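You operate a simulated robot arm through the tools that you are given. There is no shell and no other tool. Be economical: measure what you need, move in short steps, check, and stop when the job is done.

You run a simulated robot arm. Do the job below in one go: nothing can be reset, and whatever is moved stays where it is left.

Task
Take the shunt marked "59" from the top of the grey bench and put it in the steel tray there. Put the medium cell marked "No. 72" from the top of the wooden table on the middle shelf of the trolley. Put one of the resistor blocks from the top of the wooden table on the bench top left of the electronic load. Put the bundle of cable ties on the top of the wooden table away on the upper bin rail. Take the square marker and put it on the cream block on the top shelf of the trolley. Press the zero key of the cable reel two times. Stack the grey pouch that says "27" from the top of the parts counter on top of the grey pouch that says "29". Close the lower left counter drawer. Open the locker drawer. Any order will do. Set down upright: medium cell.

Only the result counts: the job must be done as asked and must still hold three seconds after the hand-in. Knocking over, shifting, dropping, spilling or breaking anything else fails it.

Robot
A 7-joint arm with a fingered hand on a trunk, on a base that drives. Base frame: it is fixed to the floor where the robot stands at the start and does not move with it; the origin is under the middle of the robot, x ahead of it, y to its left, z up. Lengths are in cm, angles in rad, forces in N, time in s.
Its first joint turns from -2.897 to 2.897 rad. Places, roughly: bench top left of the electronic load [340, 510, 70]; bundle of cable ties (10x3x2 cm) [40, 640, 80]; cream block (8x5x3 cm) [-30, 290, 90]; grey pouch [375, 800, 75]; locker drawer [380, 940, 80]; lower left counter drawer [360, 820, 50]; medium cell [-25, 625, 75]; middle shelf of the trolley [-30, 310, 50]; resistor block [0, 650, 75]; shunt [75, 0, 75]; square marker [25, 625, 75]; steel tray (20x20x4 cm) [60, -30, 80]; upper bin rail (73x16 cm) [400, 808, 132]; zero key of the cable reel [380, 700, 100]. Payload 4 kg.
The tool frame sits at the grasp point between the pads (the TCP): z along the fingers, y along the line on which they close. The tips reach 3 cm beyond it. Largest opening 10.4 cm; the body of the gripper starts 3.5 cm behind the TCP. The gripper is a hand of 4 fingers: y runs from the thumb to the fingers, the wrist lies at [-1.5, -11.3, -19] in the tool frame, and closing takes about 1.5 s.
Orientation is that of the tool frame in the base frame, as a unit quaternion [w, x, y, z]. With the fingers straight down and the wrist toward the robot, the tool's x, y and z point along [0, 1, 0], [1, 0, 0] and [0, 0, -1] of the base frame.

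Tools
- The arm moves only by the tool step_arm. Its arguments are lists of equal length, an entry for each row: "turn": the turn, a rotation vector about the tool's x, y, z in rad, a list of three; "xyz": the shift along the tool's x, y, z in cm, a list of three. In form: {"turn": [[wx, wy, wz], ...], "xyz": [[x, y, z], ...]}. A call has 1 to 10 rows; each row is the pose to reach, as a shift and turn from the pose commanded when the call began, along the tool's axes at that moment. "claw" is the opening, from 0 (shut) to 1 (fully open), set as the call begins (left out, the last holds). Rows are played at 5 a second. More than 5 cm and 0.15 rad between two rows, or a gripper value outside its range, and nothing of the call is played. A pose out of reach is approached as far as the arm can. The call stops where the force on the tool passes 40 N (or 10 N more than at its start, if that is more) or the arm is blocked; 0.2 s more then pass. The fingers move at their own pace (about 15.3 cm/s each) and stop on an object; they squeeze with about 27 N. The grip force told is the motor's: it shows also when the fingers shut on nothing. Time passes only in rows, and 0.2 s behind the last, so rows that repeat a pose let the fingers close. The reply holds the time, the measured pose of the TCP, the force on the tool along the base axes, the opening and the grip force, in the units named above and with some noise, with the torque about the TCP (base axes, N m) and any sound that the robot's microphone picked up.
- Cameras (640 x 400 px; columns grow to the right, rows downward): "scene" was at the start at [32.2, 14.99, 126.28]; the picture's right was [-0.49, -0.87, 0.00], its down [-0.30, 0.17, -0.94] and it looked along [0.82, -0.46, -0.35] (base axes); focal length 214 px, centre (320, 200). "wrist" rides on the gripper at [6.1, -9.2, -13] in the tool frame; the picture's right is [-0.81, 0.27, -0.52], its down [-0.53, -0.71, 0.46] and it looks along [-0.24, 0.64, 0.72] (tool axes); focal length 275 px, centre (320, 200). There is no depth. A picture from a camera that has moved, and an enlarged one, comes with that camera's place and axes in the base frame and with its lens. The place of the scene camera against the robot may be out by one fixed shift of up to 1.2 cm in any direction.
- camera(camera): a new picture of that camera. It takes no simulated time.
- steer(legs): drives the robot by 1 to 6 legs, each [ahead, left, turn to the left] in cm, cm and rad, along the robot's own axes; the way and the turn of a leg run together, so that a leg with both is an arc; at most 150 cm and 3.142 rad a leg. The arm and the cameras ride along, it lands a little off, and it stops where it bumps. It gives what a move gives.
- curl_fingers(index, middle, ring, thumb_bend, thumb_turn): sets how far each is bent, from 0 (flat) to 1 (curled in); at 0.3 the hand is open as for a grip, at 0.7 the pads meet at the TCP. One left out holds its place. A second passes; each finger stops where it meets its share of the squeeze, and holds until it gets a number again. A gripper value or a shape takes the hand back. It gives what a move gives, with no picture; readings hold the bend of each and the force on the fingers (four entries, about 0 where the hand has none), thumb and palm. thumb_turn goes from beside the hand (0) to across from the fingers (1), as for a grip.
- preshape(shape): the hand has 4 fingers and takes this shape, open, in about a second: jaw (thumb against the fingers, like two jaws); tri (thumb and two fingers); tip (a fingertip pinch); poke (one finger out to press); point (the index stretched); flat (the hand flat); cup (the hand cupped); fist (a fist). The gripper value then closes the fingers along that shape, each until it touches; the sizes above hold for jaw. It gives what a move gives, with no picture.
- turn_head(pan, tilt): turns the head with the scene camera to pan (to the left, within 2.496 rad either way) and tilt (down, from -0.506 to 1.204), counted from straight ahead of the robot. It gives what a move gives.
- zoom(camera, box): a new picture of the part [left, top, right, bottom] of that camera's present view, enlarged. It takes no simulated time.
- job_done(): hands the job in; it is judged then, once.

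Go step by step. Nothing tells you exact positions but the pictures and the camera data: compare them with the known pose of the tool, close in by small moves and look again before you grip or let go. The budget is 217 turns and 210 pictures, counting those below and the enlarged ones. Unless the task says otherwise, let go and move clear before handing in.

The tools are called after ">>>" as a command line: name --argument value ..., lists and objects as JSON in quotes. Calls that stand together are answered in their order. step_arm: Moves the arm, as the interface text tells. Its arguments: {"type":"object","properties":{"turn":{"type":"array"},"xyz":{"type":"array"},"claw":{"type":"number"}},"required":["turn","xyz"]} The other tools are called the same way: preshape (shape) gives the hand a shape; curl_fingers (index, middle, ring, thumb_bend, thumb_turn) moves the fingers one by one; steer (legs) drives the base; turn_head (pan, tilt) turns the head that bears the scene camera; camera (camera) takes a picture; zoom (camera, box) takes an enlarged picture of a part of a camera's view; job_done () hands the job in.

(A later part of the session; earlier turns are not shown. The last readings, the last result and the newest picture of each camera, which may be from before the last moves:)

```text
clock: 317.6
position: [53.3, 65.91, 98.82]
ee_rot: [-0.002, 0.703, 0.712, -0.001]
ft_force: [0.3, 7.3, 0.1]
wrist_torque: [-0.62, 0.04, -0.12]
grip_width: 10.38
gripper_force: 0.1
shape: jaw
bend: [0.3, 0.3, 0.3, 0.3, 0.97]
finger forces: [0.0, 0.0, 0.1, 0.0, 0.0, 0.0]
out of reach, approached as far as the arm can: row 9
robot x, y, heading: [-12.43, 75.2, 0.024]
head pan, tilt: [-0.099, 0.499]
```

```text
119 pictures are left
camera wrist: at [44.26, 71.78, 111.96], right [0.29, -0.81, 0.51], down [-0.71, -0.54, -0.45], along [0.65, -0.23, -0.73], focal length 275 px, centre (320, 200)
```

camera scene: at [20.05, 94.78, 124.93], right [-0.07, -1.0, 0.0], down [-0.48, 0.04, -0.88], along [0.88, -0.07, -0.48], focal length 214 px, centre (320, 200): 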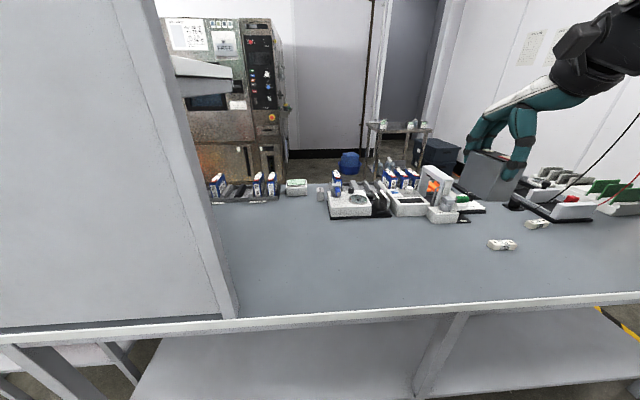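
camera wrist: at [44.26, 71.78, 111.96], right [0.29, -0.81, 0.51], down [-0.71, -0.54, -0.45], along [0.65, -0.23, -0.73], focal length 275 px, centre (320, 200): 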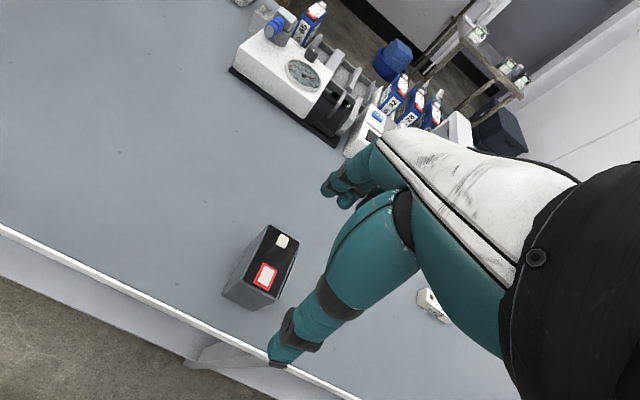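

>>> steer --legs '[[-40, 0, -0.024]]'

>>> step_arm --turn '[[0, 0, 0], [0, 0, 0], [0, 0, 0], [-0.08, -0.08, -0.08], [-0.16, -0.16, -0.16], [-0.24, -0.24, -0.24], [-0.32, -0.32, -0.32], [-0.4, -0.4, -0.4], [-0.48, -0.48, -0.48], [-0.56, -0.56, -0.56]]' --xyz '[[0, 4, 0], [0, 8, 0], [0, 12, 0], [0, 15, 0], [0, 18, 0], [0, 20, 0], [0, 20, 0], [0, 20, 0], [0, 20, 0], [0, 20, 0]]'

>>> camera --camera "scene"

```text
clock: 320.1
position: [13.0, 64.07, 98.81]
ee_rot: [-0.003, 0.706, 0.708, 0.001]
ft_force: [-0.6, 0.5, 1.0]
wrist_torque: [0.0, -0.02, -0.04]
grip_width: 10.37
gripper_force: 0.1
shape: jaw
bend: [0.3, 0.3, 0.3, 0.3, 0.97]
finger forces: [0.1, 0.0, 0.0, 0.0, 0.1, 0.1]
robot x, y, heading: [-52.75, 74.69, -0.001]
head pan, tilt: [-0.099, 0.499]
```

```text
clock: 322.4
position: [32.85, 64.05, 98.95]
ee_rot: [0.38, 0.435, 0.817, 0.002]
ft_force: [-0.3, 0.1, 0.0]
wrist_torque: [-0.02, -0.02, 0.03]
grip_width: 10.4
gripper_force: 0.1
shape: jaw
bend: [0.3, 0.3, 0.3, 0.3, 0.98]
finger forces: [0.1, 0.1, 0.0, 0.1, 0.0, 0.0]
robot x, y, heading: [-53.32, 74.61, 0.005]
head pan, tilt: [-0.099, 0.499]
```

```text
118 pictures are left
camera scene: at [-19.82, 93.49, 124.93], right [-0.1, -1.0, 0.0], down [-0.48, 0.05, -0.88], along [0.87, -0.09, -0.48], focal length 214 px, centre (320, 200)
```

scene: 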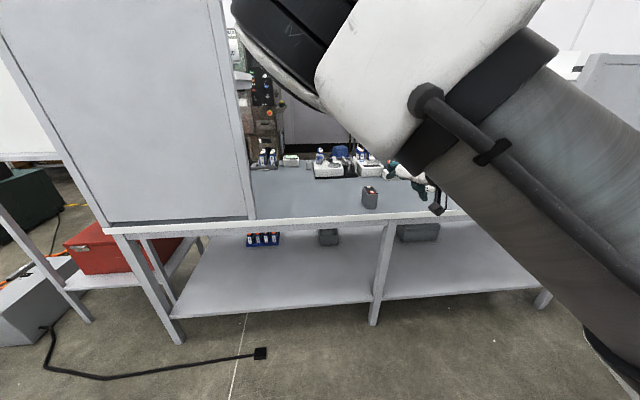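

>>> step_arm --turn '[[-0.082, -0.082, -0.082], [-0.164, -0.164, -0.164], [-0.246, -0.246, -0.246], [-0.328, -0.328, -0.328], [-0.41, -0.41, -0.41], [-0.492, -0.492, -0.492], [-0.57, -0.57, -0.57], [-0.649, -0.649, -0.649]]' --xyz '[[0, 0, 0], [0, 0, 0], [0, 0, 0], [0, 0, 0], [0, 0, 0], [0, 0, 0], [0, 0, 0], [0, 0, 0]]'

>>> camera --camera "wrist"

```text
clock: 324.1
position: [34.76, 68.0, 110.98]
ee_rot: [0.666, 0.016, 0.746, -0.007]
ft_force: [-0.3, -0.2, 0.1]
wrist_torque: [-0.01, 0.03, 0.01]
grip_width: 10.39
gripper_force: 0.0
shape: jaw
bend: [0.3, 0.3, 0.3, 0.3, 0.98]
finger forces: [0.1, 0.1, 0.0, 0.0, 0.0, 0.1]
out of reach, approached as far as the arm can: row 5, 6, 7, 8
robot x, y, heading: [-53.3, 74.54, 0.003]
head pan, tilt: [-0.099, 0.499]
```

```text
117 pictures are left
camera wrist: at [20.81, 59.28, 106.27], right [-0.41, 0.28, 0.87], down [0.49, -0.73, 0.47], along [0.77, 0.62, 0.17], focal length 275 px, centre (320, 200)
```

wrist: 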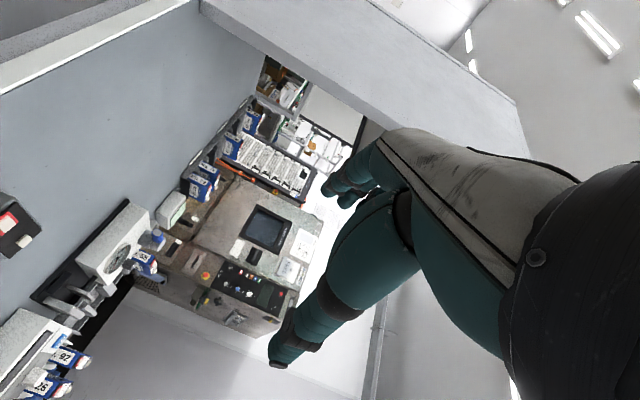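

>>> step_arm --turn '[[0, 0.06, 0], [0, 0.12, 0], [0, 0.18, 0], [0, 0.25, 0], [0, 0.25, 0], [0, 0.25, 0]]' --xyz '[[4, 0, 0.5], [8, 0, 1], [12, 0, 1.5], [16, 0, 2], [20, 0, 2.5], [24, 0, 3]]'

```text
clock: 325.6
position: [36.37, 68.72, 92.18]
ee_rot: [0.547, 0.018, 0.837, -0.009]
ft_force: [-0.1, -1.0, 0.6]
wrist_torque: [0.0, -0.01, -0.01]
grip_width: 10.4
gripper_force: 0.1
shape: jaw
bend: [0.3, 0.3, 0.3, 0.3, 0.98]
finger forces: [0.0, 0.0, 0.1, 0.0, 0.0, 0.1]
out of reach, approached as far as the arm can: row 2, 3, 4, 5, 6
robot x, y, heading: [-52.94, 74.68, -0.0]
head pan, tilt: [-0.099, 0.499]
```

>>> step_arm --turn '[[0, 0, 0], [0, -0.05, 0], [0, -0.1, 0], [0, -0.15, 0]]' --xyz '[[0.3, -1, 3], [0.6, -2, 6], [1, -2.5, 9], [1.4, -2.5, 12.2]]'

>>> camera --camera "wrist"

>>> camera --camera "scene"

```text
clock: 326.6
position: [46.52, 66.59, 93.33]
ee_rot: [0.565, 0.02, 0.825, -0.014]
ft_force: [0.2, -0.2, -0.4]
wrist_torque: [0.02, 0.0, 0.0]
grip_width: 10.38
gripper_force: 0.0
shape: jaw
bend: [0.3, 0.3, 0.3, 0.3, 0.98]
finger forces: [0.0, 0.0, 0.1, 0.0, 0.1, 0.0]
out of reach, approached as far as the arm can: row 1, 2, 3, 4
robot x, y, heading: [-52.65, 75.4, 0.003]
head pan, tilt: [-0.099, 0.499]
```

```text
116 pictures are left
camera wrist: at [31.82, 57.99, 92.37], right [-0.18, 0.29, 0.94], down [0.58, -0.74, 0.33], along [0.79, 0.61, -0.04], focal length 275 px, centre (320, 200)
```

wrist: 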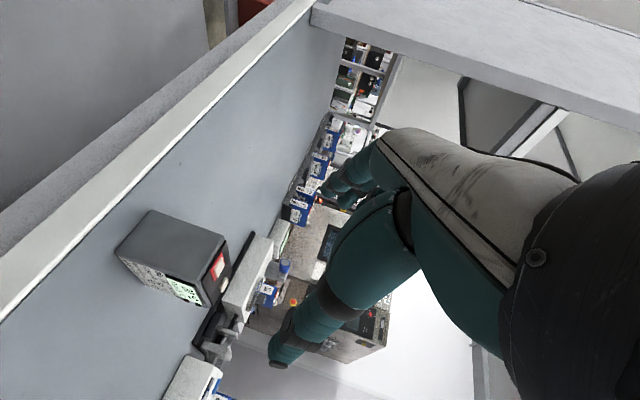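

```text
115 pictures are left
camera scene: at [-19.81, 93.5, 124.92], right [-0.1, -1.0, 0.0], down [-0.48, 0.05, -0.88], along [0.87, -0.09, -0.48], focal length 214 px, centre (320, 200)
```

scene: 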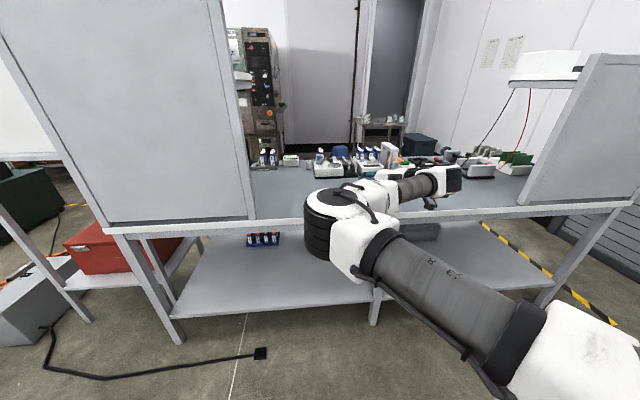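

>>> step_arm --turn '[[0, 0, 0], [0.07, 0.073, 0.102], [0.14, 0.146, 0.203], [0.21, 0.22, 0.305], [0.28, 0.29, 0.406], [0.35, 0.365, 0.508], [0.42, 0.44, 0.609], [0.487, 0.511, 0.71], [0.557, 0.585, 0.812], [0.627, 0.658, 0.914]]' --xyz '[[-1, 0, -4], [-2, 0, -8], [-3, 0, -12], [-4.3, 0, -16], [-4.3, 0, -16.7], [-4.3, 0, -16.7], [-4.3, 0, -16.7], [-4.3, 0, -16.7], [-4.3, 0, -16.7], [-4.3, 0, -16.7]]'

>>> step_arm --turn '[[0.07, 0.073, 0.102], [0.14, 0.146, 0.203], [0.21, 0.22, 0.305], [0.278, 0.292, 0.406]]' --xyz '[[0, 0, 0], [0, 0, 0], [0, 0, 0], [0, 0, 0]]'

>>> camera --camera "scene"

```text
clock: 328.8
position: [32.41, 67.48, 103.19]
ee_rot: [0.198, 0.536, 0.82, -0.006]
ft_force: [0.3, -0.3, 0.4]
wrist_torque: [-0.02, 0.01, -0.02]
grip_width: 10.41
gripper_force: 0.0
shape: jaw
bend: [0.3, 0.3, 0.3, 0.3, 0.98]
finger forces: [0.1, 0.0, 0.0, 0.1, 0.0, 0.0]
robot x, y, heading: [-52.8, 74.82, 0.009]
head pan, tilt: [-0.099, 0.499]
```

```text
clock: 329.8
position: [32.49, 67.42, 103.35]
ee_rot: [0.001, 0.706, 0.708, -0.001]
ft_force: [0.1, 0.1, 0.5]
wrist_torque: [-0.01, -0.01, 0.02]
grip_width: 10.39
gripper_force: 0.0
shape: jaw
bend: [0.3, 0.3, 0.3, 0.3, 0.98]
finger forces: [0.0, 0.0, 0.1, 0.0, 0.0, 0.0]
robot x, y, heading: [-52.75, 74.69, 0.002]
head pan, tilt: [-0.099, 0.499]
```

```text
114 pictures are left
camera scene: at [-19.81, 93.51, 124.92], right [-0.1, -1.0, 0.0], down [-0.48, 0.05, -0.88], along [0.87, -0.08, -0.48], focal length 214 px, centre (320, 200)
```

scene: 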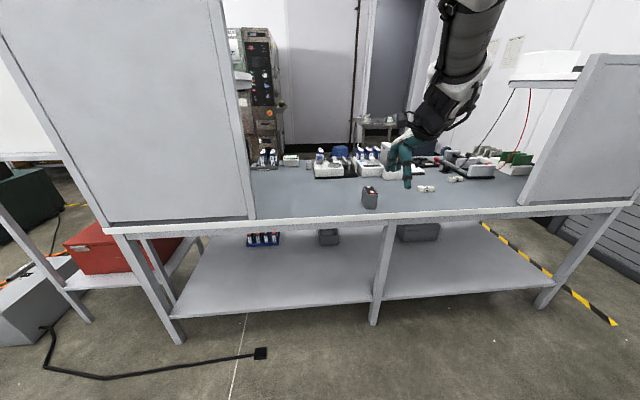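

>>> steer --legs '[[0, 27, 0]]'

>>> step_arm --turn '[[0, 0, 0], [0, 0, 0], [-0.084, 0.084, 0.084], [-0.168, 0.168, 0.168], [-0.252, 0.252, 0.252], [-0.336, 0.336, 0.336], [-0.42, 0.42, 0.42], [-0.504, 0.504, 0.504], [-0.588, 0.588, 0.588], [-0.672, 0.672, 0.672]]' --xyz '[[-4.5, 0, 0], [-9, 0, 0], [-13, 0, 0], [-17, 0, 0], [-21, 0, 0], [-25, 0, 0], [-28, 0, 0], [-28, 0, 0], [-28, 0, 0], [-28, 0, 0]]'

>>> step_arm --turn '[[-0.084, 0.084, 0.084], [-0.168, 0.168, 0.168], [-0.252, 0.252, 0.252], [-0.336, 0.336, 0.336], [-0.42, 0.42, 0.42], [-0.48, 0.48, 0.48]]' --xyz '[[0, 0, 0], [0, 0, 0], [0, 0, 0], [0, 0, 0], [0, 0, 0], [0, 0, 0]]'

>>> camera --camera "wrist"

>>> camera --camera "scene"

```text
clock: 331.6
position: [32.44, 93.46, 103.24]
ee_rot: [0.001, 0.709, 0.705, -0.001]
ft_force: [0.5, 0.4, 0.5]
wrist_torque: [0.0, 0.01, -0.02]
grip_width: 10.41
gripper_force: 0.1
shape: jaw
bend: [0.3, 0.3, 0.3, 0.3, 0.98]
finger forces: [0.0, 0.0, 0.0, 0.0, 0.1, 0.0]
robot x, y, heading: [-53.04, 101.52, -0.009]
head pan, tilt: [-0.099, 0.499]
```

```text
clock: 333.9
position: [32.17, 65.38, 103.29]
ee_rot: [0.003, 0.816, 0.364, 0.449]
ft_force: [-0.3, 0.7, 1.0]
wrist_torque: [0.01, -0.01, 0.03]
grip_width: 10.38
gripper_force: 0.1
shape: jaw
bend: [0.3, 0.3, 0.3, 0.3, 0.98]
finger forces: [0.1, 0.1, 0.0, 0.0, 0.1, 0.0]
robot x, y, heading: [-53.1, 101.5, -0.006]
head pan, tilt: [-0.099, 0.499]
```

```text
clock: 335.2
position: [31.93, 65.49, 104.05]
ee_rot: [-0.005, 0.802, 0.203, 0.562]
ft_force: [1.1, 0.7, 0.4]
wrist_torque: [0.0, 0.0, 0.0]
grip_width: 10.41
gripper_force: 0.0
shape: jaw
bend: [0.3, 0.3, 0.3, 0.3, 0.98]
finger forces: [0.0, 0.1, 0.0, 0.0, 0.1, 0.1]
out of reach, approached as far as the arm can: row 3, 4, 5, 6
robot x, y, heading: [-52.63, 101.83, -0.004]
head pan, tilt: [-0.099, 0.499]
```

```text
113 pictures are left
camera wrist: at [18.88, 72.7, 112.38], right [-0.6, -0.64, -0.48], down [0.02, 0.59, -0.81], along [0.8, -0.5, -0.34], focal length 275 px, centre (320, 200)
```

wrist: 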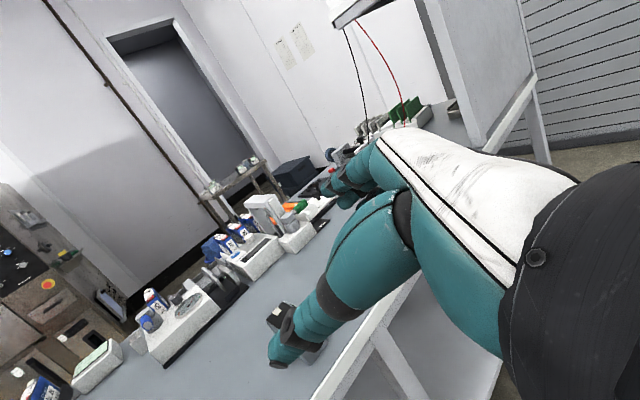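

```text
112 pictures are left
camera scene: at [-19.62, 120.02, 124.93], right [-0.1, -0.99, 0.0], down [-0.48, 0.05, -0.88], along [0.87, -0.09, -0.48], focal length 214 px, centre (320, 200)
```

scene: 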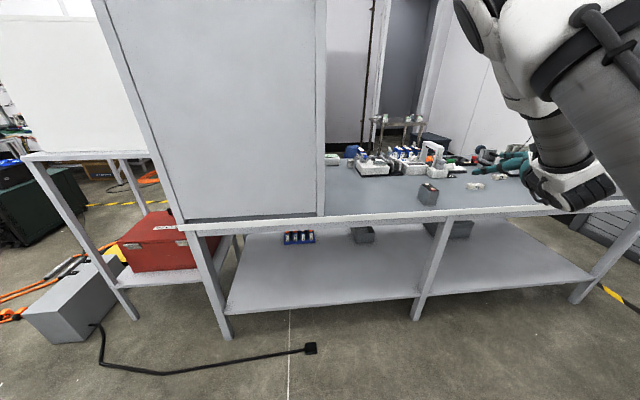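

>>> step_arm --turn '[[0, 0, 0], [0, 0, 0], [-0.06, 0.03, 0.07], [-0.12, 0.065, 0.14], [-0.18, 0.1, 0.21], [-0.23, 0.125, 0.27], [-0.266, 0.145, 0.311]]' --xyz '[[-1.2, 2.4, 3.8], [-2.4, 4.8, 7.6], [-3.6, 7.1, 11.5], [-4.9, 9.5, 15.3], [-4.9, 9.5, 15.3], [-4.9, 9.5, 15.3], [-4.9, 9.5, 15.3]]'

>>> camera --camera "wrist"

```text
clock: 336.9
position: [47.4, 58.83, 96.28]
ee_rot: [0.0, 0.774, 0.0, 0.633]
ft_force: [1.0, 0.2, -0.6]
wrist_torque: [0.02, -0.01, 0.01]
grip_width: 10.4
gripper_force: 0.0
shape: jaw
bend: [0.3, 0.3, 0.3, 0.3, 0.98]
finger forces: [0.0, 0.0, 0.0, 0.0, 0.1, 0.0]
out of reach, approached as far as the arm can: row 1, 2, 3, 4, 5
robot x, y, heading: [-52.59, 101.47, -0.005]
head pan, tilt: [-0.099, 0.499]
```

```text
111 pictures are left
camera wrist: at [35.83, 67.84, 104.82], right [-0.67, -0.28, -0.69], down [0.34, 0.71, -0.61], along [0.66, -0.64, -0.38], focal length 275 px, centre (320, 200)
```

wrist: 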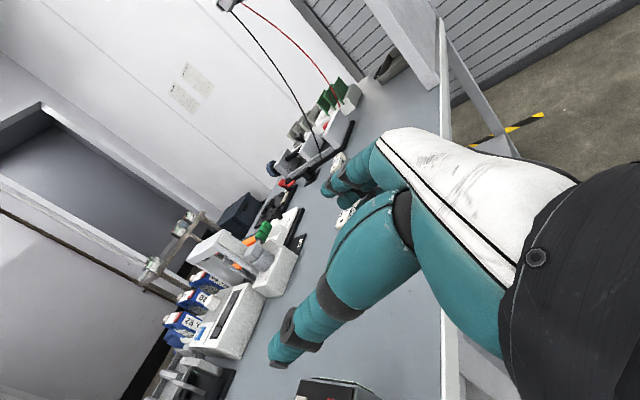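

>>> steer --legs '[[0, 7.4, 0.005]]'

>>> step_arm --turn '[[0, 0, 0], [0, 0, 0], [0, 0, 0], [0, 0, 0]]' --xyz '[[-2.9, 0, 0.6], [-5.9, 0, 1.2], [-8.8, 0, 1.8], [-10.8, 0, 2.2]]'

>>> camera --camera "wrist"

>>> turn_head --pan -0.35 --tilt 0.4

>>> camera --camera "scene"

```text
clock: 337.9
position: [47.77, 67.01, 96.26]
ee_rot: [-0.002, 0.774, 0.004, 0.633]
ft_force: [-0.2, 0.6, 0.9]
wrist_torque: [-0.04, 0.01, 0.0]
grip_width: 10.4
gripper_force: 0.0
shape: jaw
bend: [0.3, 0.3, 0.3, 0.3, 0.98]
finger forces: [0.0, 0.0, 0.0, 0.0, 0.0, 0.1]
robot x, y, heading: [-52.67, 108.98, 0.002]
head pan, tilt: [-0.099, 0.499]
```

```text
clock: 338.9
position: [49.97, 68.35, 87.8]
ee_rot: [0.001, 0.783, -0.011, 0.622]
ft_force: [0.5, 0.1, -0.1]
wrist_torque: [0.01, -0.01, -0.02]
grip_width: 10.38
gripper_force: 0.2
shape: jaw
bend: [0.3, 0.3, 0.3, 0.3, 0.98]
finger forces: [0.1, 0.0, 0.0, 0.0, 0.0, 0.1]
out of reach, approached as far as the arm can: row 2, 3, 4
robot x, y, heading: [-52.69, 109.3, 0.007]
head pan, tilt: [-0.099, 0.499]
```

```text
110 pictures are left
camera wrist: at [38.88, 77.51, 96.75], right [-0.69, -0.25, -0.68], down [0.34, 0.71, -0.61], along [0.64, -0.65, -0.41], focal length 275 px, centre (320, 200)
```

wrist: 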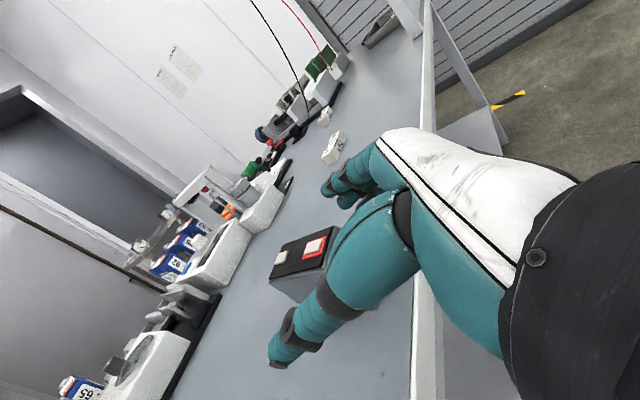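

```text
clock: 339.6
position: [49.99, 68.25, 87.8]
ee_rot: [0.001, 0.782, -0.01, 0.623]
ft_force: [0.7, -0.8, 0.6]
wrist_torque: [-0.01, 0.03, 0.04]
grip_width: 10.4
gripper_force: 0.1
shape: jaw
bend: [0.3, 0.3, 0.3, 0.3, 0.98]
finger forces: [0.1, 0.2, 0.1, 0.0, 0.0, 0.0]
robot x, y, heading: [-52.89, 109.03, -0.0]
head pan, tilt: [-0.351, 0.4]
```

```text
109 pictures are left
camera scene: at [-20.08, 125.46, 125.84], right [-0.34, -0.94, 0.0], down [-0.37, 0.13, -0.92], along [0.87, -0.31, -0.39], focal length 214 px, centre (320, 200)
```

scene: 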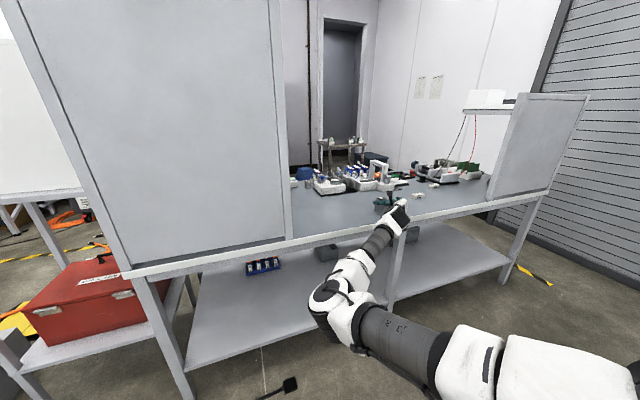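

>>> step_arm --turn '[[0, 0, 0], [0, 0, 0]]' --xyz '[[-2.4, 0.9, -1.5], [-4.8, 1.8, -3]]'

>>> camera --camera "wrist"

```text
clock: 340.2
position: [49.13, 68.37, 87.41]
ee_rot: [0.003, 0.785, -0.015, 0.619]
ft_force: [0.7, 0.7, -0.2]
wrist_torque: [0.03, -0.01, -0.01]
grip_width: 10.4
gripper_force: 0.0
shape: jaw
bend: [0.3, 0.3, 0.3, 0.3, 0.98]
finger forces: [0.0, 0.0, 0.0, 0.0, 0.1, 0.0]
out of reach, approached as far as the arm can: row 1, 2
robot x, y, heading: [-53.03, 108.92, 0.001]
head pan, tilt: [-0.351, 0.4]
```

```text
108 pictures are left
camera wrist: at [38.08, 77.65, 96.4], right [-0.7, -0.25, -0.67], down [0.34, 0.71, -0.61], along [0.63, -0.66, -0.42], focal length 275 px, centre (320, 200)
```

wrist: 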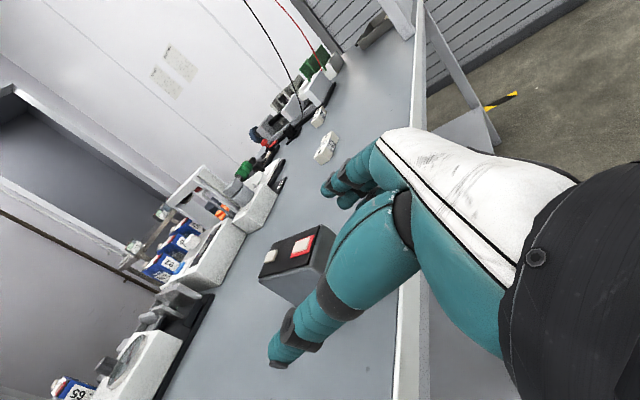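

>>> step_arm --turn '[[0, 0, 0], [0, 0.1, 0], [0, 0.2, 0], [0, 0.3, 0], [0, 0.4, 0], [0, 0.5, 0], [0, 0.57, 0]]' --xyz '[[3, 1, -3], [6, 2, -5], [8, 2.3, -6], [9, 2.3, -6], [9, 2.3, -6], [9, 2.3, -6], [9, 2.3, -6]]'

>>> camera --camera "wrist"

```text
clock: 341.9
position: [52.05, 68.38, 104.68]
ee_rot: [0.017, 0.588, -0.05, 0.807]
ft_force: [0.6, 0.0, 0.3]
wrist_torque: [0.01, 0.06, 0.04]
grip_width: 10.35
gripper_force: 0.1
shape: jaw
bend: [0.3, 0.3, 0.3, 0.3, 0.98]
finger forces: [0.0, 0.1, 0.0, 0.0, 0.0, 0.0]
out of reach, approached as far as the arm can: row 2, 3, 4, 5, 6, 7
robot x, y, heading: [-52.92, 109.19, 0.004]
head pan, tilt: [-0.351, 0.4]
```

```text
107 pictures are left
camera wrist: at [38.69, 78.47, 107.08], right [-0.27, -0.2, -0.94], down [0.66, 0.68, -0.33], along [0.7, -0.71, -0.05], focal length 275 px, centre (320, 200)
```

wrist: 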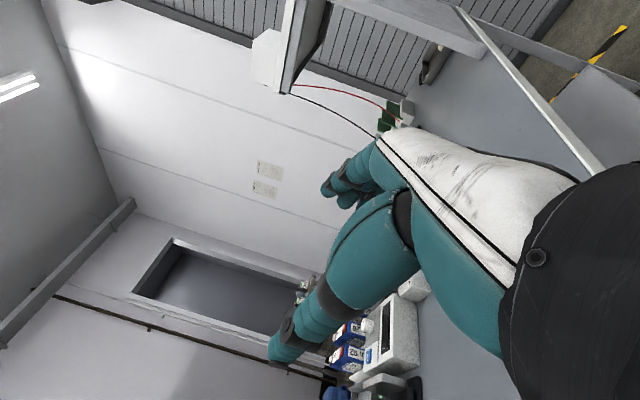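

>>> step_arm --turn '[[0, -0.14, 0], [0, -0.28, 0], [0, -0.42, 0], [0, -0.56, 0], [0, -0.7, 0], [0, -0.84, 0], [0, -0.98, 0], [0, -1.1, 0]]' --xyz '[[0, 0, 0], [0, 0, 0], [0, 0, 0], [-1, 0, -1], [-2, 1, -2], [-2.9, 2, -4], [-2.9, 2, -4], [-2.9, 2, -4]]'

>>> camera --camera "wrist"

>>> camera --camera "scene"

```text
clock: 343.6
position: [49.35, 67.57, 100.31]
ee_rot: [-0.011, 0.924, -0.052, 0.378]
ft_force: [0.8, -0.5, -0.2]
wrist_torque: [0.01, 0.02, -0.01]
grip_width: 10.38
gripper_force: 0.1
shape: jaw
bend: [0.3, 0.3, 0.3, 0.3, 0.98]
finger forces: [0.0, 0.0, 0.1, 0.1, 0.0, 0.0]
robot x, y, heading: [-52.65, 108.87, -0.001]
head pan, tilt: [-0.351, 0.4]
```

```text
106 pictures are left
camera wrist: at [45.3, 76.24, 114.47], right [-0.96, -0.18, -0.21], down [0.0, 0.76, -0.65], along [0.28, -0.63, -0.73], focal length 275 px, centre (320, 200)
```

wrist: 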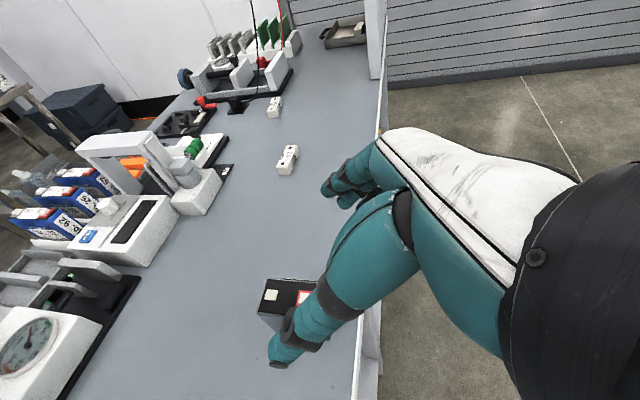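

```text
105 pictures are left
camera scene: at [-20.08, 125.46, 125.84], right [-0.34, -0.94, 0.0], down [-0.37, 0.13, -0.92], along [0.87, -0.31, -0.39], focal length 214 px, centre (320, 200)
```

scene: 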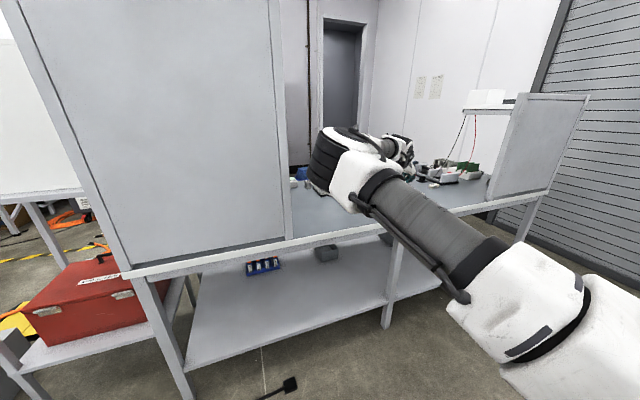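

>>> step_arm --turn '[[0.009, 0, -0.05], [0.019, 0, -0.104]]' --xyz '[[-3.3, 1, 0.4], [-6.6, 2, 0.76]]'

>>> camera --camera "wrist"

```text
clock: 344.2
position: [44.66, 66.25, 95.02]
ee_rot: [0.0, 0.926, 0.0, 0.379]
ft_force: [-0.2, 0.1, 0.1]
wrist_torque: [0.0, 0.02, 0.04]
grip_width: 10.37
gripper_force: 0.1
shape: jaw
bend: [0.3, 0.3, 0.3, 0.3, 0.98]
finger forces: [0.0, 0.1, 0.0, 0.1, 0.0, 0.1]
robot x, y, heading: [-52.95, 108.84, -0.0]
head pan, tilt: [-0.351, 0.4]
```

```text
104 pictures are left
camera wrist: at [39.95, 75.31, 108.52], right [-0.94, -0.27, -0.2], down [-0.06, 0.71, -0.7], along [0.33, -0.65, -0.69], focal length 275 px, centre (320, 200)
```

wrist: 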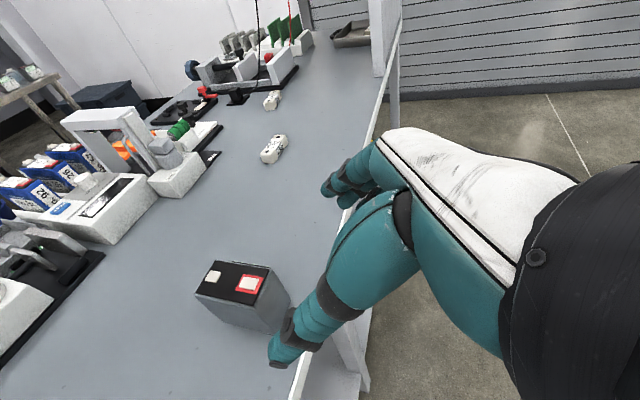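

>>> step_arm --turn '[[0, 0, 0], [0, 0, 0], [0, 0, 0]]' --xyz '[[-0.3, -0.1, 4], [-0.5, -0.15, 8], [-0.7, -0.15, 11]]'

>>> camera --camera "wrist"

```text
clock: 345.1
position: [51.89, 66.5, 86.66]
ee_rot: [0.0, 0.925, 0.0, 0.38]
ft_force: [-0.3, -0.5, 0.7]
wrist_torque: [0.01, -0.01, 0.0]
grip_width: 10.41
gripper_force: 0.1
shape: jaw
bend: [0.3, 0.3, 0.3, 0.3, 0.98]
finger forces: [0.0, 0.0, 0.0, 0.0, 0.0, 0.0]
robot x, y, heading: [-52.94, 109.13, 0.002]
head pan, tilt: [-0.351, 0.4]
```

```text
103 pictures are left
camera wrist: at [47.06, 75.59, 100.31], right [-0.94, -0.27, -0.2], down [-0.06, 0.71, -0.7], along [0.33, -0.65, -0.69], focal length 275 px, centre (320, 200)
```

wrist: 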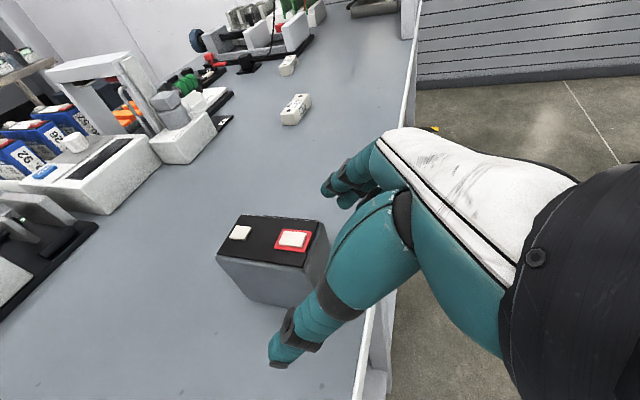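

>>> step_arm --turn '[[0, 0, 0], [0, 0, 0], [0, 0, 0]]' --xyz '[[0, -0.3, 1.5], [0, -0.5, 3], [0, -0.5, 3.8]]'

>>> camera --camera "wrist"

```text
clock: 345.9
position: [54.66, 66.9, 84.06]
ee_rot: [0.0, 0.925, -0.001, 0.379]
ft_force: [1.2, -0.6, 0.4]
wrist_torque: [-0.01, -0.02, 0.0]
grip_width: 10.43
gripper_force: 0.0
shape: jaw
bend: [0.3, 0.3, 0.3, 0.3, 0.98]
finger forces: [0.1, 0.0, 0.1, 0.0, 0.0, 0.0]
robot x, y, heading: [-52.75, 109.11, 0.002]
head pan, tilt: [-0.351, 0.4]
```

```text
102 pictures are left
camera wrist: at [49.89, 76.02, 97.62], right [-0.94, -0.27, -0.2], down [-0.06, 0.71, -0.7], along [0.33, -0.65, -0.69], focal length 275 px, centre (320, 200)
```

wrist: 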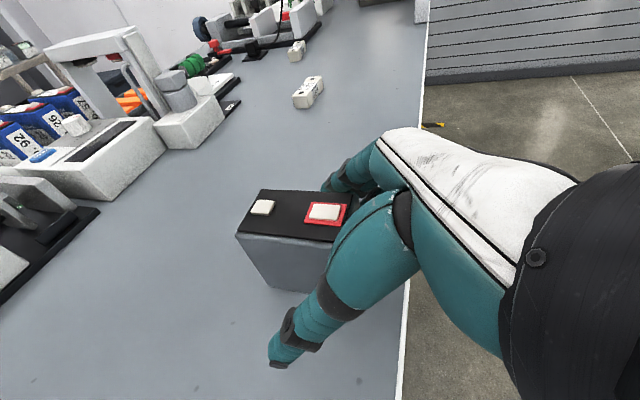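

>>> step_arm --turn '[[0, 0, 0], [0, 0, 0], [0, 0, 0], [0, 0, 0], [0, 0, 0], [0, 0, 0], [0, 0, 0], [0, 0, 0], [0, 0, 0], [0, 0, 0]]' --xyz '[[0, -0.3, 0.5], [0, -0.3, 0.5], [0, -0.3, 0.5], [0, -0.3, 0.5], [0, -0.3, 0.5], [0, -0.3, 0.5], [0, -0.3, 0.5], [0, -0.3, 0.5], [0, -0.3, 0.5], [0, -0.3, 0.5]]' --claw 0.0

>>> step_arm --turn '[[0, 0, 0], [0, 0, 0], [0, 0, 0], [0, 0, 0], [0, 0, 0]]' --xyz '[[0.7, 0, -0.7], [2.1, 0, -2.1], [4.9, 0, -4.9], [7.5, 0, -8.4], [9, 0, -12.5]]'

>>> camera --camera "wrist"

>>> camera --camera "scene"

```text
clock: 348.1
position: [54.97, 67.08, 83.73]
ee_rot: [0.0, 0.925, 0.0, 0.38]
ft_force: [0.7, 0.2, 0.7]
wrist_torque: [-0.12, 0.0, 0.05]
grip_width: 3.96
gripper_force: 26.7
shape: jaw
bend: [0.28, 0.39, 0.36, 0.74, 1.0]
finger forces: [13.6, 7.3, 3.4, 0.1, 24.5, 0.1]
robot x, y, heading: [-52.93, 108.61, 0.002]
head pan, tilt: [-0.351, 0.4]
```

```text
clock: 349.2
position: [52.76, 67.13, 98.76]
ee_rot: [0.0, 0.926, 0.0, 0.378]
ft_force: [1.1, 0.2, -5.7]
wrist_torque: [0.05, 0.06, 0.01]
grip_width: 3.97
gripper_force: 27.3
shape: jaw
bend: [0.28, 0.39, 0.36, 0.74, 1.0]
finger forces: [13.9, 7.1, 3.5, 0.1, 24.6, 0.0]
robot x, y, heading: [-52.56, 109.23, -0.002]
head pan, tilt: [-0.351, 0.4]
```

```text
101 pictures are left
camera wrist: at [47.94, 76.16, 112.4], right [-0.94, -0.28, -0.2], down [-0.06, 0.71, -0.7], along [0.33, -0.64, -0.69], focal length 275 px, centre (320, 200)
```

wrist: 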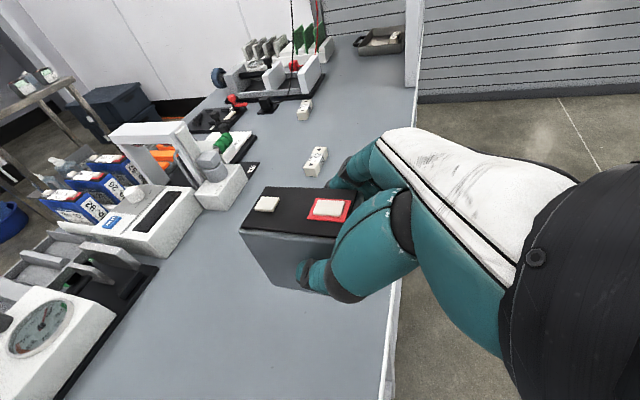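

```text
100 pictures are left
camera scene: at [-20.02, 125.44, 125.82], right [-0.34, -0.94, 0.0], down [-0.37, 0.13, -0.92], along [0.87, -0.31, -0.39], focal length 214 px, centre (320, 200)
```

scene: 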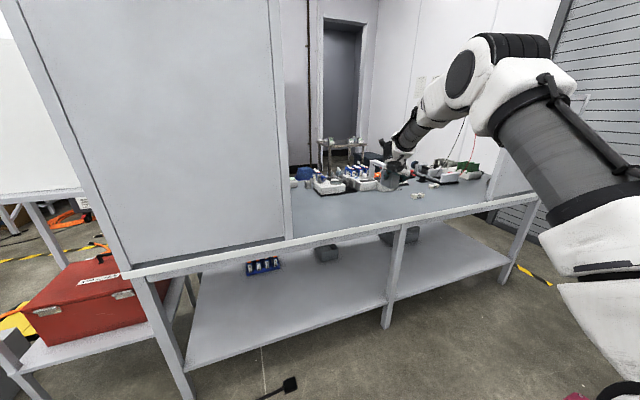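

>>> steer --legs '[[-45, 0, 0], [0, 0, 1.57], [45, -40, 0]]'

>>> turn_head --pan 0.0 --tilt 0.6

>>> camera --camera "scene"

```text
clock: 358.7
position: [-16.52, 259.48, 98.75]
ee_rot: [-0.27, 0.65, 0.659, 0.266]
ft_force: [-1.5, -0.3, -4.7]
wrist_torque: [-0.1, 0.06, -0.05]
grip_width: 3.95
gripper_force: 27.3
shape: jaw
bend: [0.28, 0.39, 0.36, 0.74, 1.0]
finger forces: [13.8, 7.0, 3.5, 0.0, 24.2, 0.1]
robot x, y, heading: [-57.0, 153.59, 1.583]
head pan, tilt: [-0.351, 0.4]
```

```text
clock: 359.6
position: [-16.6, 259.47, 98.78]
ee_rot: [-0.27, 0.65, 0.659, 0.265]
ft_force: [0.0, 0.1, -6.0]
wrist_torque: [-0.13, 0.07, 0.0]
grip_width: 3.93
gripper_force: 26.2
shape: jaw
bend: [0.28, 0.39, 0.36, 0.74, 1.0]
finger forces: [13.7, 7.1, 3.4, 0.0, 24.3, 0.0]
robot x, y, heading: [-57.12, 153.06, 1.586]
head pan, tilt: [0.0, 0.6]
```

```text
99 pictures are left
camera scene: at [-77.55, 185.44, 124.02], right [1.0, 0.02, 0.0], down [0.01, -0.56, -0.83], along [-0.01, 0.83, -0.56], focal length 214 px, centre (320, 200)
```

scene: 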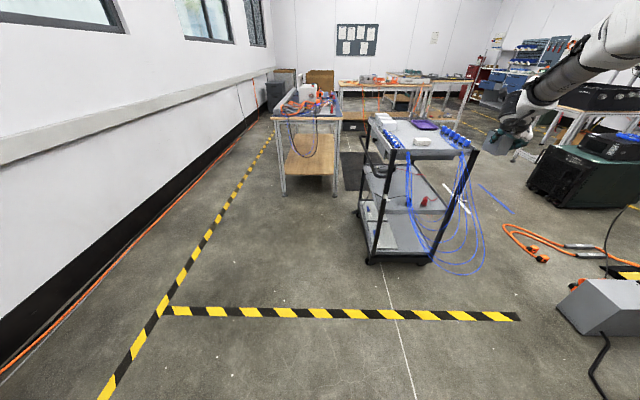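

>>> zoom --camera "scene" --box '[330, 100, 510, 280]'

```text
2.22 times, centred on (420, 190) of scene
camera zoom: at [-77.55, 185.44, 124.02], right [1.0, 0.02, 0.0], down [0.01, -0.56, -0.83], along [-0.01, 0.83, -0.56], focal length 477 px, centre (98, 222)
```

zoom: 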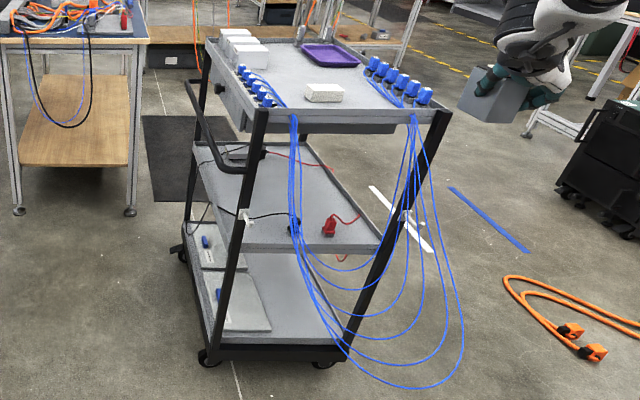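

The south side is curtained by cables, so the west side under the handle is best, needing a flatter grip. I'll return to the bench and regrip the cell with less pitch.

>>> steer --legs '[[-44.5, 41, 0], [0, 0, -1.583], [46, 0, 0]]'

>>> camera --camera "wrist"

```text
clock: 369.4
position: [50.57, 56.03, 98.84]
ee_rot: [0.012, 0.925, -0.03, 0.378]
ft_force: [-0.5, 0.1, -5.0]
wrist_torque: [0.09, 0.07, -0.01]
grip_width: 3.91
gripper_force: 26.6
shape: jaw
bend: [0.28, 0.39, 0.36, 0.74, 1.0]
finger forces: [13.9, 6.9, 3.5, 0.1, 24.0, 0.0]
robot x, y, heading: [-51.73, 104.63, -0.065]
head pan, tilt: [0.0, 0.6]
```

```text
97 pictures are left
camera wrist: at [46.42, 65.45, 112.46], right [-0.96, -0.21, -0.2], down [-0.01, 0.72, -0.7], along [0.29, -0.67, -0.69], focal length 275 px, centre (320, 200)
```

wrist: 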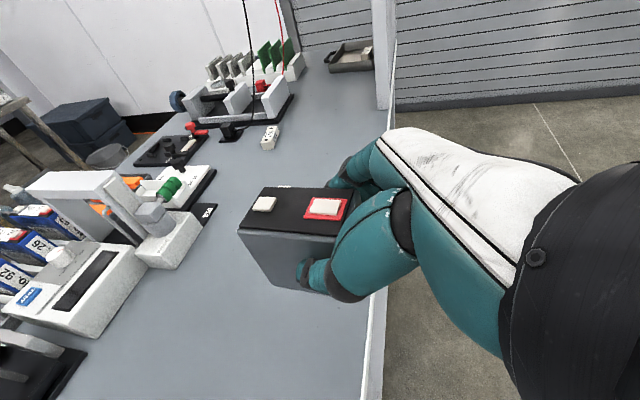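

>>> steer --legs '[[0, 0, 0.065]]'

>>> step_arm --turn '[[0, 0, 0], [0, 0, 0], [0, 0, 0], [0, 0, 0]]' --xyz '[[-2.5, 0, 2.5], [-5, 0, 5.1], [-7.5, 0, 7.7], [-9.1, 0, 9.3]]'

>>> step_arm --turn '[[0, 0, 0], [0, 0, 0], [0, 0, 0], [0, 0, 0], [0, 0, 0], [0, 0, 0]]' --xyz '[[-0.25, 0, 0.25], [-0.5, 0, 0.5], [-0.75, 0, 0.75], [-1, 0, 1], [-1.25, 0, 1.25], [-1.6, 0, 1.6]]'

```text
clock: 370.3
position: [53.66, 63.01, 98.91]
ee_rot: [-0.001, 0.926, 0.001, 0.378]
ft_force: [0.9, -0.9, -6.2]
wrist_torque: [0.05, 0.16, -0.02]
grip_width: 3.94
gripper_force: 27.2
shape: jaw
bend: [0.28, 0.39, 0.36, 0.74, 1.0]
finger forces: [14.1, 7.1, 3.5, 0.1, 24.5, 0.0]
robot x, y, heading: [-52.12, 104.73, 0.006]
head pan, tilt: [0.0, 0.6]
```

```text
clock: 371.3
position: [53.67, 62.69, 85.88]
ee_rot: [0.0, 0.926, 0.0, 0.379]
ft_force: [0.0, 0.1, -4.6]
wrist_torque: [0.07, 0.14, -0.01]
grip_width: 3.93
gripper_force: 26.8
shape: jaw
bend: [0.28, 0.39, 0.36, 0.74, 1.0]
finger forces: [14.1, 7.0, 3.4, 0.0, 24.5, 0.0]
robot x, y, heading: [-52.25, 104.65, 0.003]
head pan, tilt: [0.0, 0.6]
```

```text
clock: 372.7
position: [53.58, 62.95, 83.71]
ee_rot: [0.001, 0.925, 0.001, 0.381]
ft_force: [-2.6, 1.8, 6.0]
wrist_torque: [-0.18, -0.09, -0.01]
grip_width: 3.92
gripper_force: 27.1
shape: jaw
bend: [0.28, 0.39, 0.36, 0.74, 1.0]
finger forces: [13.9, 7.2, 3.4, 0.0, 26.3, 0.0]
robot x, y, heading: [-51.89, 105.1, 0.004]
head pan, tilt: [0.0, 0.6]
```

>>> step_arm --turn '[[0, 0, 0], [0, 0, 0], [0, 0, 0], [0, 0, 0], [0, 0, 0], [0, 0, 0], [0, 0.1, 0], [0, 0.2, 0], [0, 0.29, 0]]' --xyz '[[0, 0, 0], [0, 0, 0], [0, 0, 0], [0, 0, -3.5], [0, 0, -7.5], [0, 0, -11], [-0.5, 0, -11], [-1.5, 0, -11], [-2.5, 0, -11]]' --claw 1.0

>>> camera --camera "wrist"

```text
clock: 374.7
position: [44.02, 63.01, 89.68]
ee_rot: [-0.001, 0.86, 0.001, 0.509]
ft_force: [-0.5, 0.6, 0.7]
wrist_torque: [-0.01, 0.02, 0.05]
grip_width: 10.38
gripper_force: 0.1
shape: jaw
bend: [0.3, 0.3, 0.3, 0.3, 0.98]
finger forces: [0.1, 0.0, 0.0, 0.0, 0.0, 0.1]
robot x, y, heading: [-52.26, 104.87, 0.0]
head pan, tilt: [0.0, 0.6]
```

```text
96 pictures are left
camera wrist: at [35.51, 72.04, 101.27], right [-0.84, -0.28, -0.46], down [0.14, 0.71, -0.69], along [0.52, -0.64, -0.56], focal length 275 px, centre (320, 200)
```

wrist: 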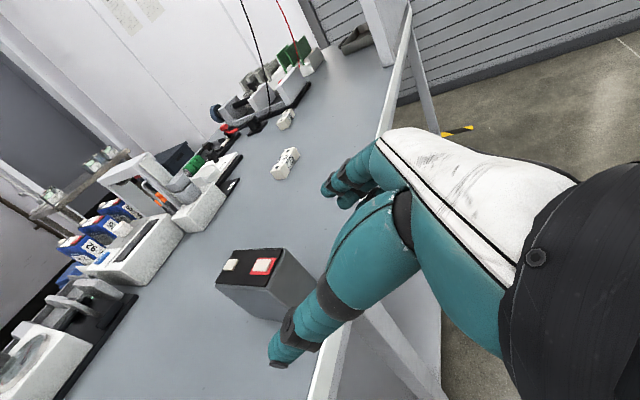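

>>> step_arm --turn '[[0, 0, 0], [0, 0, 0], [0, 0, 0]]' --xyz '[[-0.1, 0, 4], [-0.2, 0, 8], [-0.3, 0, 11.9]]'

>>> step_arm --turn '[[0, 0, 0], [0, 0, 0], [0, 0, 0], [0, 0, 0], [0, 0, 0], [0, 0, 0], [0, 0, 0], [0, 0, 0], [0, 0, 0], [0, 0, 0]]' --xyz '[[0, 0, 0], [0, 0, 0], [0, 0, 0], [0, 0, 0], [0, 0, 0], [0, 0, 0], [0, 0, 0], [0, 0, 0], [0, 0, 0], [0, 0, 0]]' --claw 0.0

>>> step_arm --turn '[[0, 0, 0], [0, 0, 0], [0, 0, 0], [0, 0, 0], [0, 0, 0]]' --xyz '[[0.9, 0, -0.5], [2.6, 0, -1.4], [6, 0, -3.3], [9, 0, -6], [11, 0, -10]]'

>>> camera --camera "wrist"

```text
clock: 375.5
position: [54.23, 62.69, 83.6]
ee_rot: [0.0, 0.861, -0.001, 0.509]
ft_force: [0.2, -0.2, 0.1]
wrist_torque: [0.02, 0.0, -0.01]
grip_width: 10.38
gripper_force: 0.1
shape: jaw
bend: [0.3, 0.3, 0.3, 0.3, 0.98]
finger forces: [0.3, 0.1, 0.0, 0.0, 0.0, 0.0]
robot x, y, heading: [-51.99, 104.55, 0.006]
head pan, tilt: [0.0, 0.6]
```

```text
clock: 377.7
position: [54.22, 62.85, 83.48]
ee_rot: [-0.001, 0.861, 0.001, 0.508]
ft_force: [0.4, 1.1, 1.2]
wrist_torque: [0.09, -0.01, 0.05]
grip_width: 4.59
gripper_force: 27.0
shape: jaw
bend: [0.41, 0.4, 0.36, 0.74, 1.0]
finger forces: [14.7, 8.8, 0.1, 0.1, 24.7, 0.0]
robot x, y, heading: [-52.14, 104.86, 0.005]
head pan, tilt: [0.0, 0.6]
```

```text
clock: 378.9
position: [51.13, 62.99, 97.94]
ee_rot: [-0.001, 0.862, 0.001, 0.507]
ft_force: [0.3, -0.4, -5.9]
wrist_torque: [0.06, 0.06, -0.01]
grip_width: 4.57
gripper_force: 27.0
shape: jaw
bend: [0.41, 0.39, 0.36, 0.73, 1.0]
finger forces: [13.7, 10.5, 0.8, 0.1, 24.7, 0.0]
robot x, y, heading: [-52.02, 104.71, -0.002]
head pan, tilt: [0.0, 0.6]
```

```text
95 pictures are left
camera wrist: at [42.57, 72.09, 109.75], right [-0.84, -0.28, -0.46], down [0.14, 0.71, -0.69], along [0.52, -0.64, -0.56], focal length 275 px, centre (320, 200)
```

wrist: 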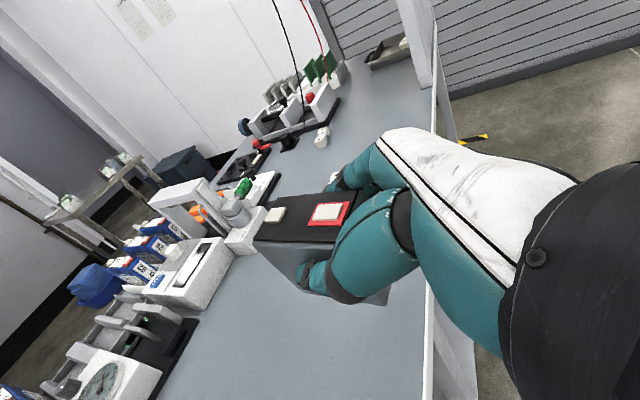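

>>> steer --legs '[[-60, 0, 0], [0, 150, 0], [0, 20, 0], [-45, 0, 0]]'

>>> turn_head --pan -0.1 --tilt 0.6

>>> camera --camera "scene"

```text
clock: 392.8
position: [-52.49, 231.86, 98.11]
ee_rot: [0.006, 0.861, -0.009, 0.509]
ft_force: [-1.1, 0.5, -4.4]
wrist_torque: [0.09, 0.11, 0.02]
grip_width: 4.57
gripper_force: 26.8
shape: jaw
bend: [0.41, 0.39, 0.36, 0.73, 1.0]
finger forces: [13.6, 10.4, 0.8, 0.0, 24.7, 0.0]
robot x, y, heading: [-154.47, 275.91, -0.013]
head pan, tilt: [0.0, 0.6]
```

```text
clock: 393.5
position: [-52.48, 231.96, 98.08]
ee_rot: [0.005, 0.861, -0.008, 0.508]
ft_force: [-0.2, 1.0, -5.3]
wrist_torque: [0.07, 0.1, -0.05]
grip_width: 4.57
gripper_force: 27.4
shape: jaw
bend: [0.41, 0.39, 0.36, 0.73, 1.0]
finger forces: [13.7, 10.5, 0.8, 0.0, 24.7, 0.0]
robot x, y, heading: [-154.29, 275.64, -0.014]
head pan, tilt: [-0.099, 0.6]
```

```text
94 pictures are left
camera scene: at [-121.38, 293.95, 124.01], right [-0.12, -0.99, 0.0], down [-0.56, 0.07, -0.82], along [0.82, -0.1, -0.57], focal length 214 px, centre (320, 200)
```

scene: 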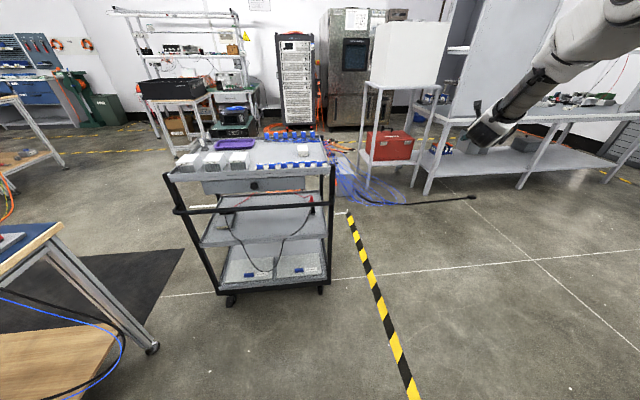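

>>> zoom --camera "scene" --box '[150, 120, 370, 310]'

```text
2.11 times, centred on (260, 215) of scene
camera zoom: at [-121.38, 293.95, 124.01], right [-0.12, -0.99, 0.0], down [-0.56, 0.07, -0.82], along [0.82, -0.1, -0.57], focal length 452 px, centre (446, 168)
```

zoom: 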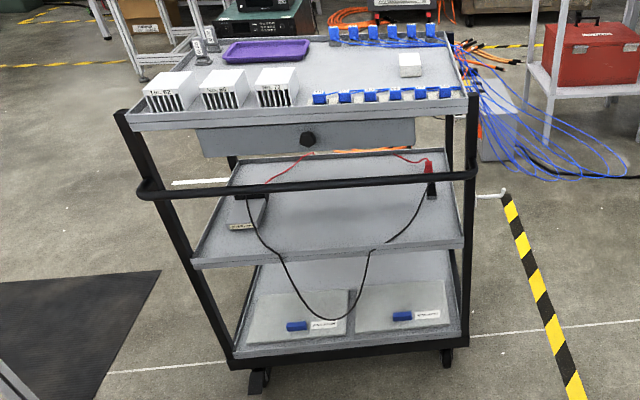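

>>> steer --legs '[[-16, 0, 0.014], [0, 55, 0]]'

>>> step_arm --turn '[[0, 0, 0], [0, 0, 0], [0, 0, 0], [0, 0, 0], [0, 0, 0], [0, 0, 0]]' --xyz '[[-1, -4, 0], [-2, -8, 0], [-3, -12, 0], [-4, -16, 0], [-5, -20, 0], [-6, -24, 0]]'

```text
clock: 397.7
position: [-67.84, 288.9, 98.26]
ee_rot: [0.002, 0.861, -0.004, 0.509]
ft_force: [0.5, -0.6, -4.4]
wrist_torque: [0.08, 0.09, -0.01]
grip_width: 4.59
gripper_force: 27.3
shape: jaw
bend: [0.41, 0.39, 0.36, 0.73, 1.0]
finger forces: [13.4, 10.4, 0.8, 0.1, 24.7, 0.0]
robot x, y, heading: [-170.79, 332.02, -0.005]
head pan, tilt: [-0.099, 0.6]
```

```text
clock: 399.1
position: [-70.4, 312.78, 92.74]
ee_rot: [0.004, 0.861, -0.006, 0.508]
ft_force: [-0.2, -0.7, -5.0]
wrist_torque: [0.08, 0.13, 0.02]
grip_width: 4.58
gripper_force: 26.8
shape: jaw
bend: [0.41, 0.39, 0.36, 0.73, 1.0]
finger forces: [13.7, 10.5, 0.7, 0.1, 24.5, 0.1]
robot x, y, heading: [-170.39, 331.75, -0.006]
head pan, tilt: [-0.099, 0.6]
```

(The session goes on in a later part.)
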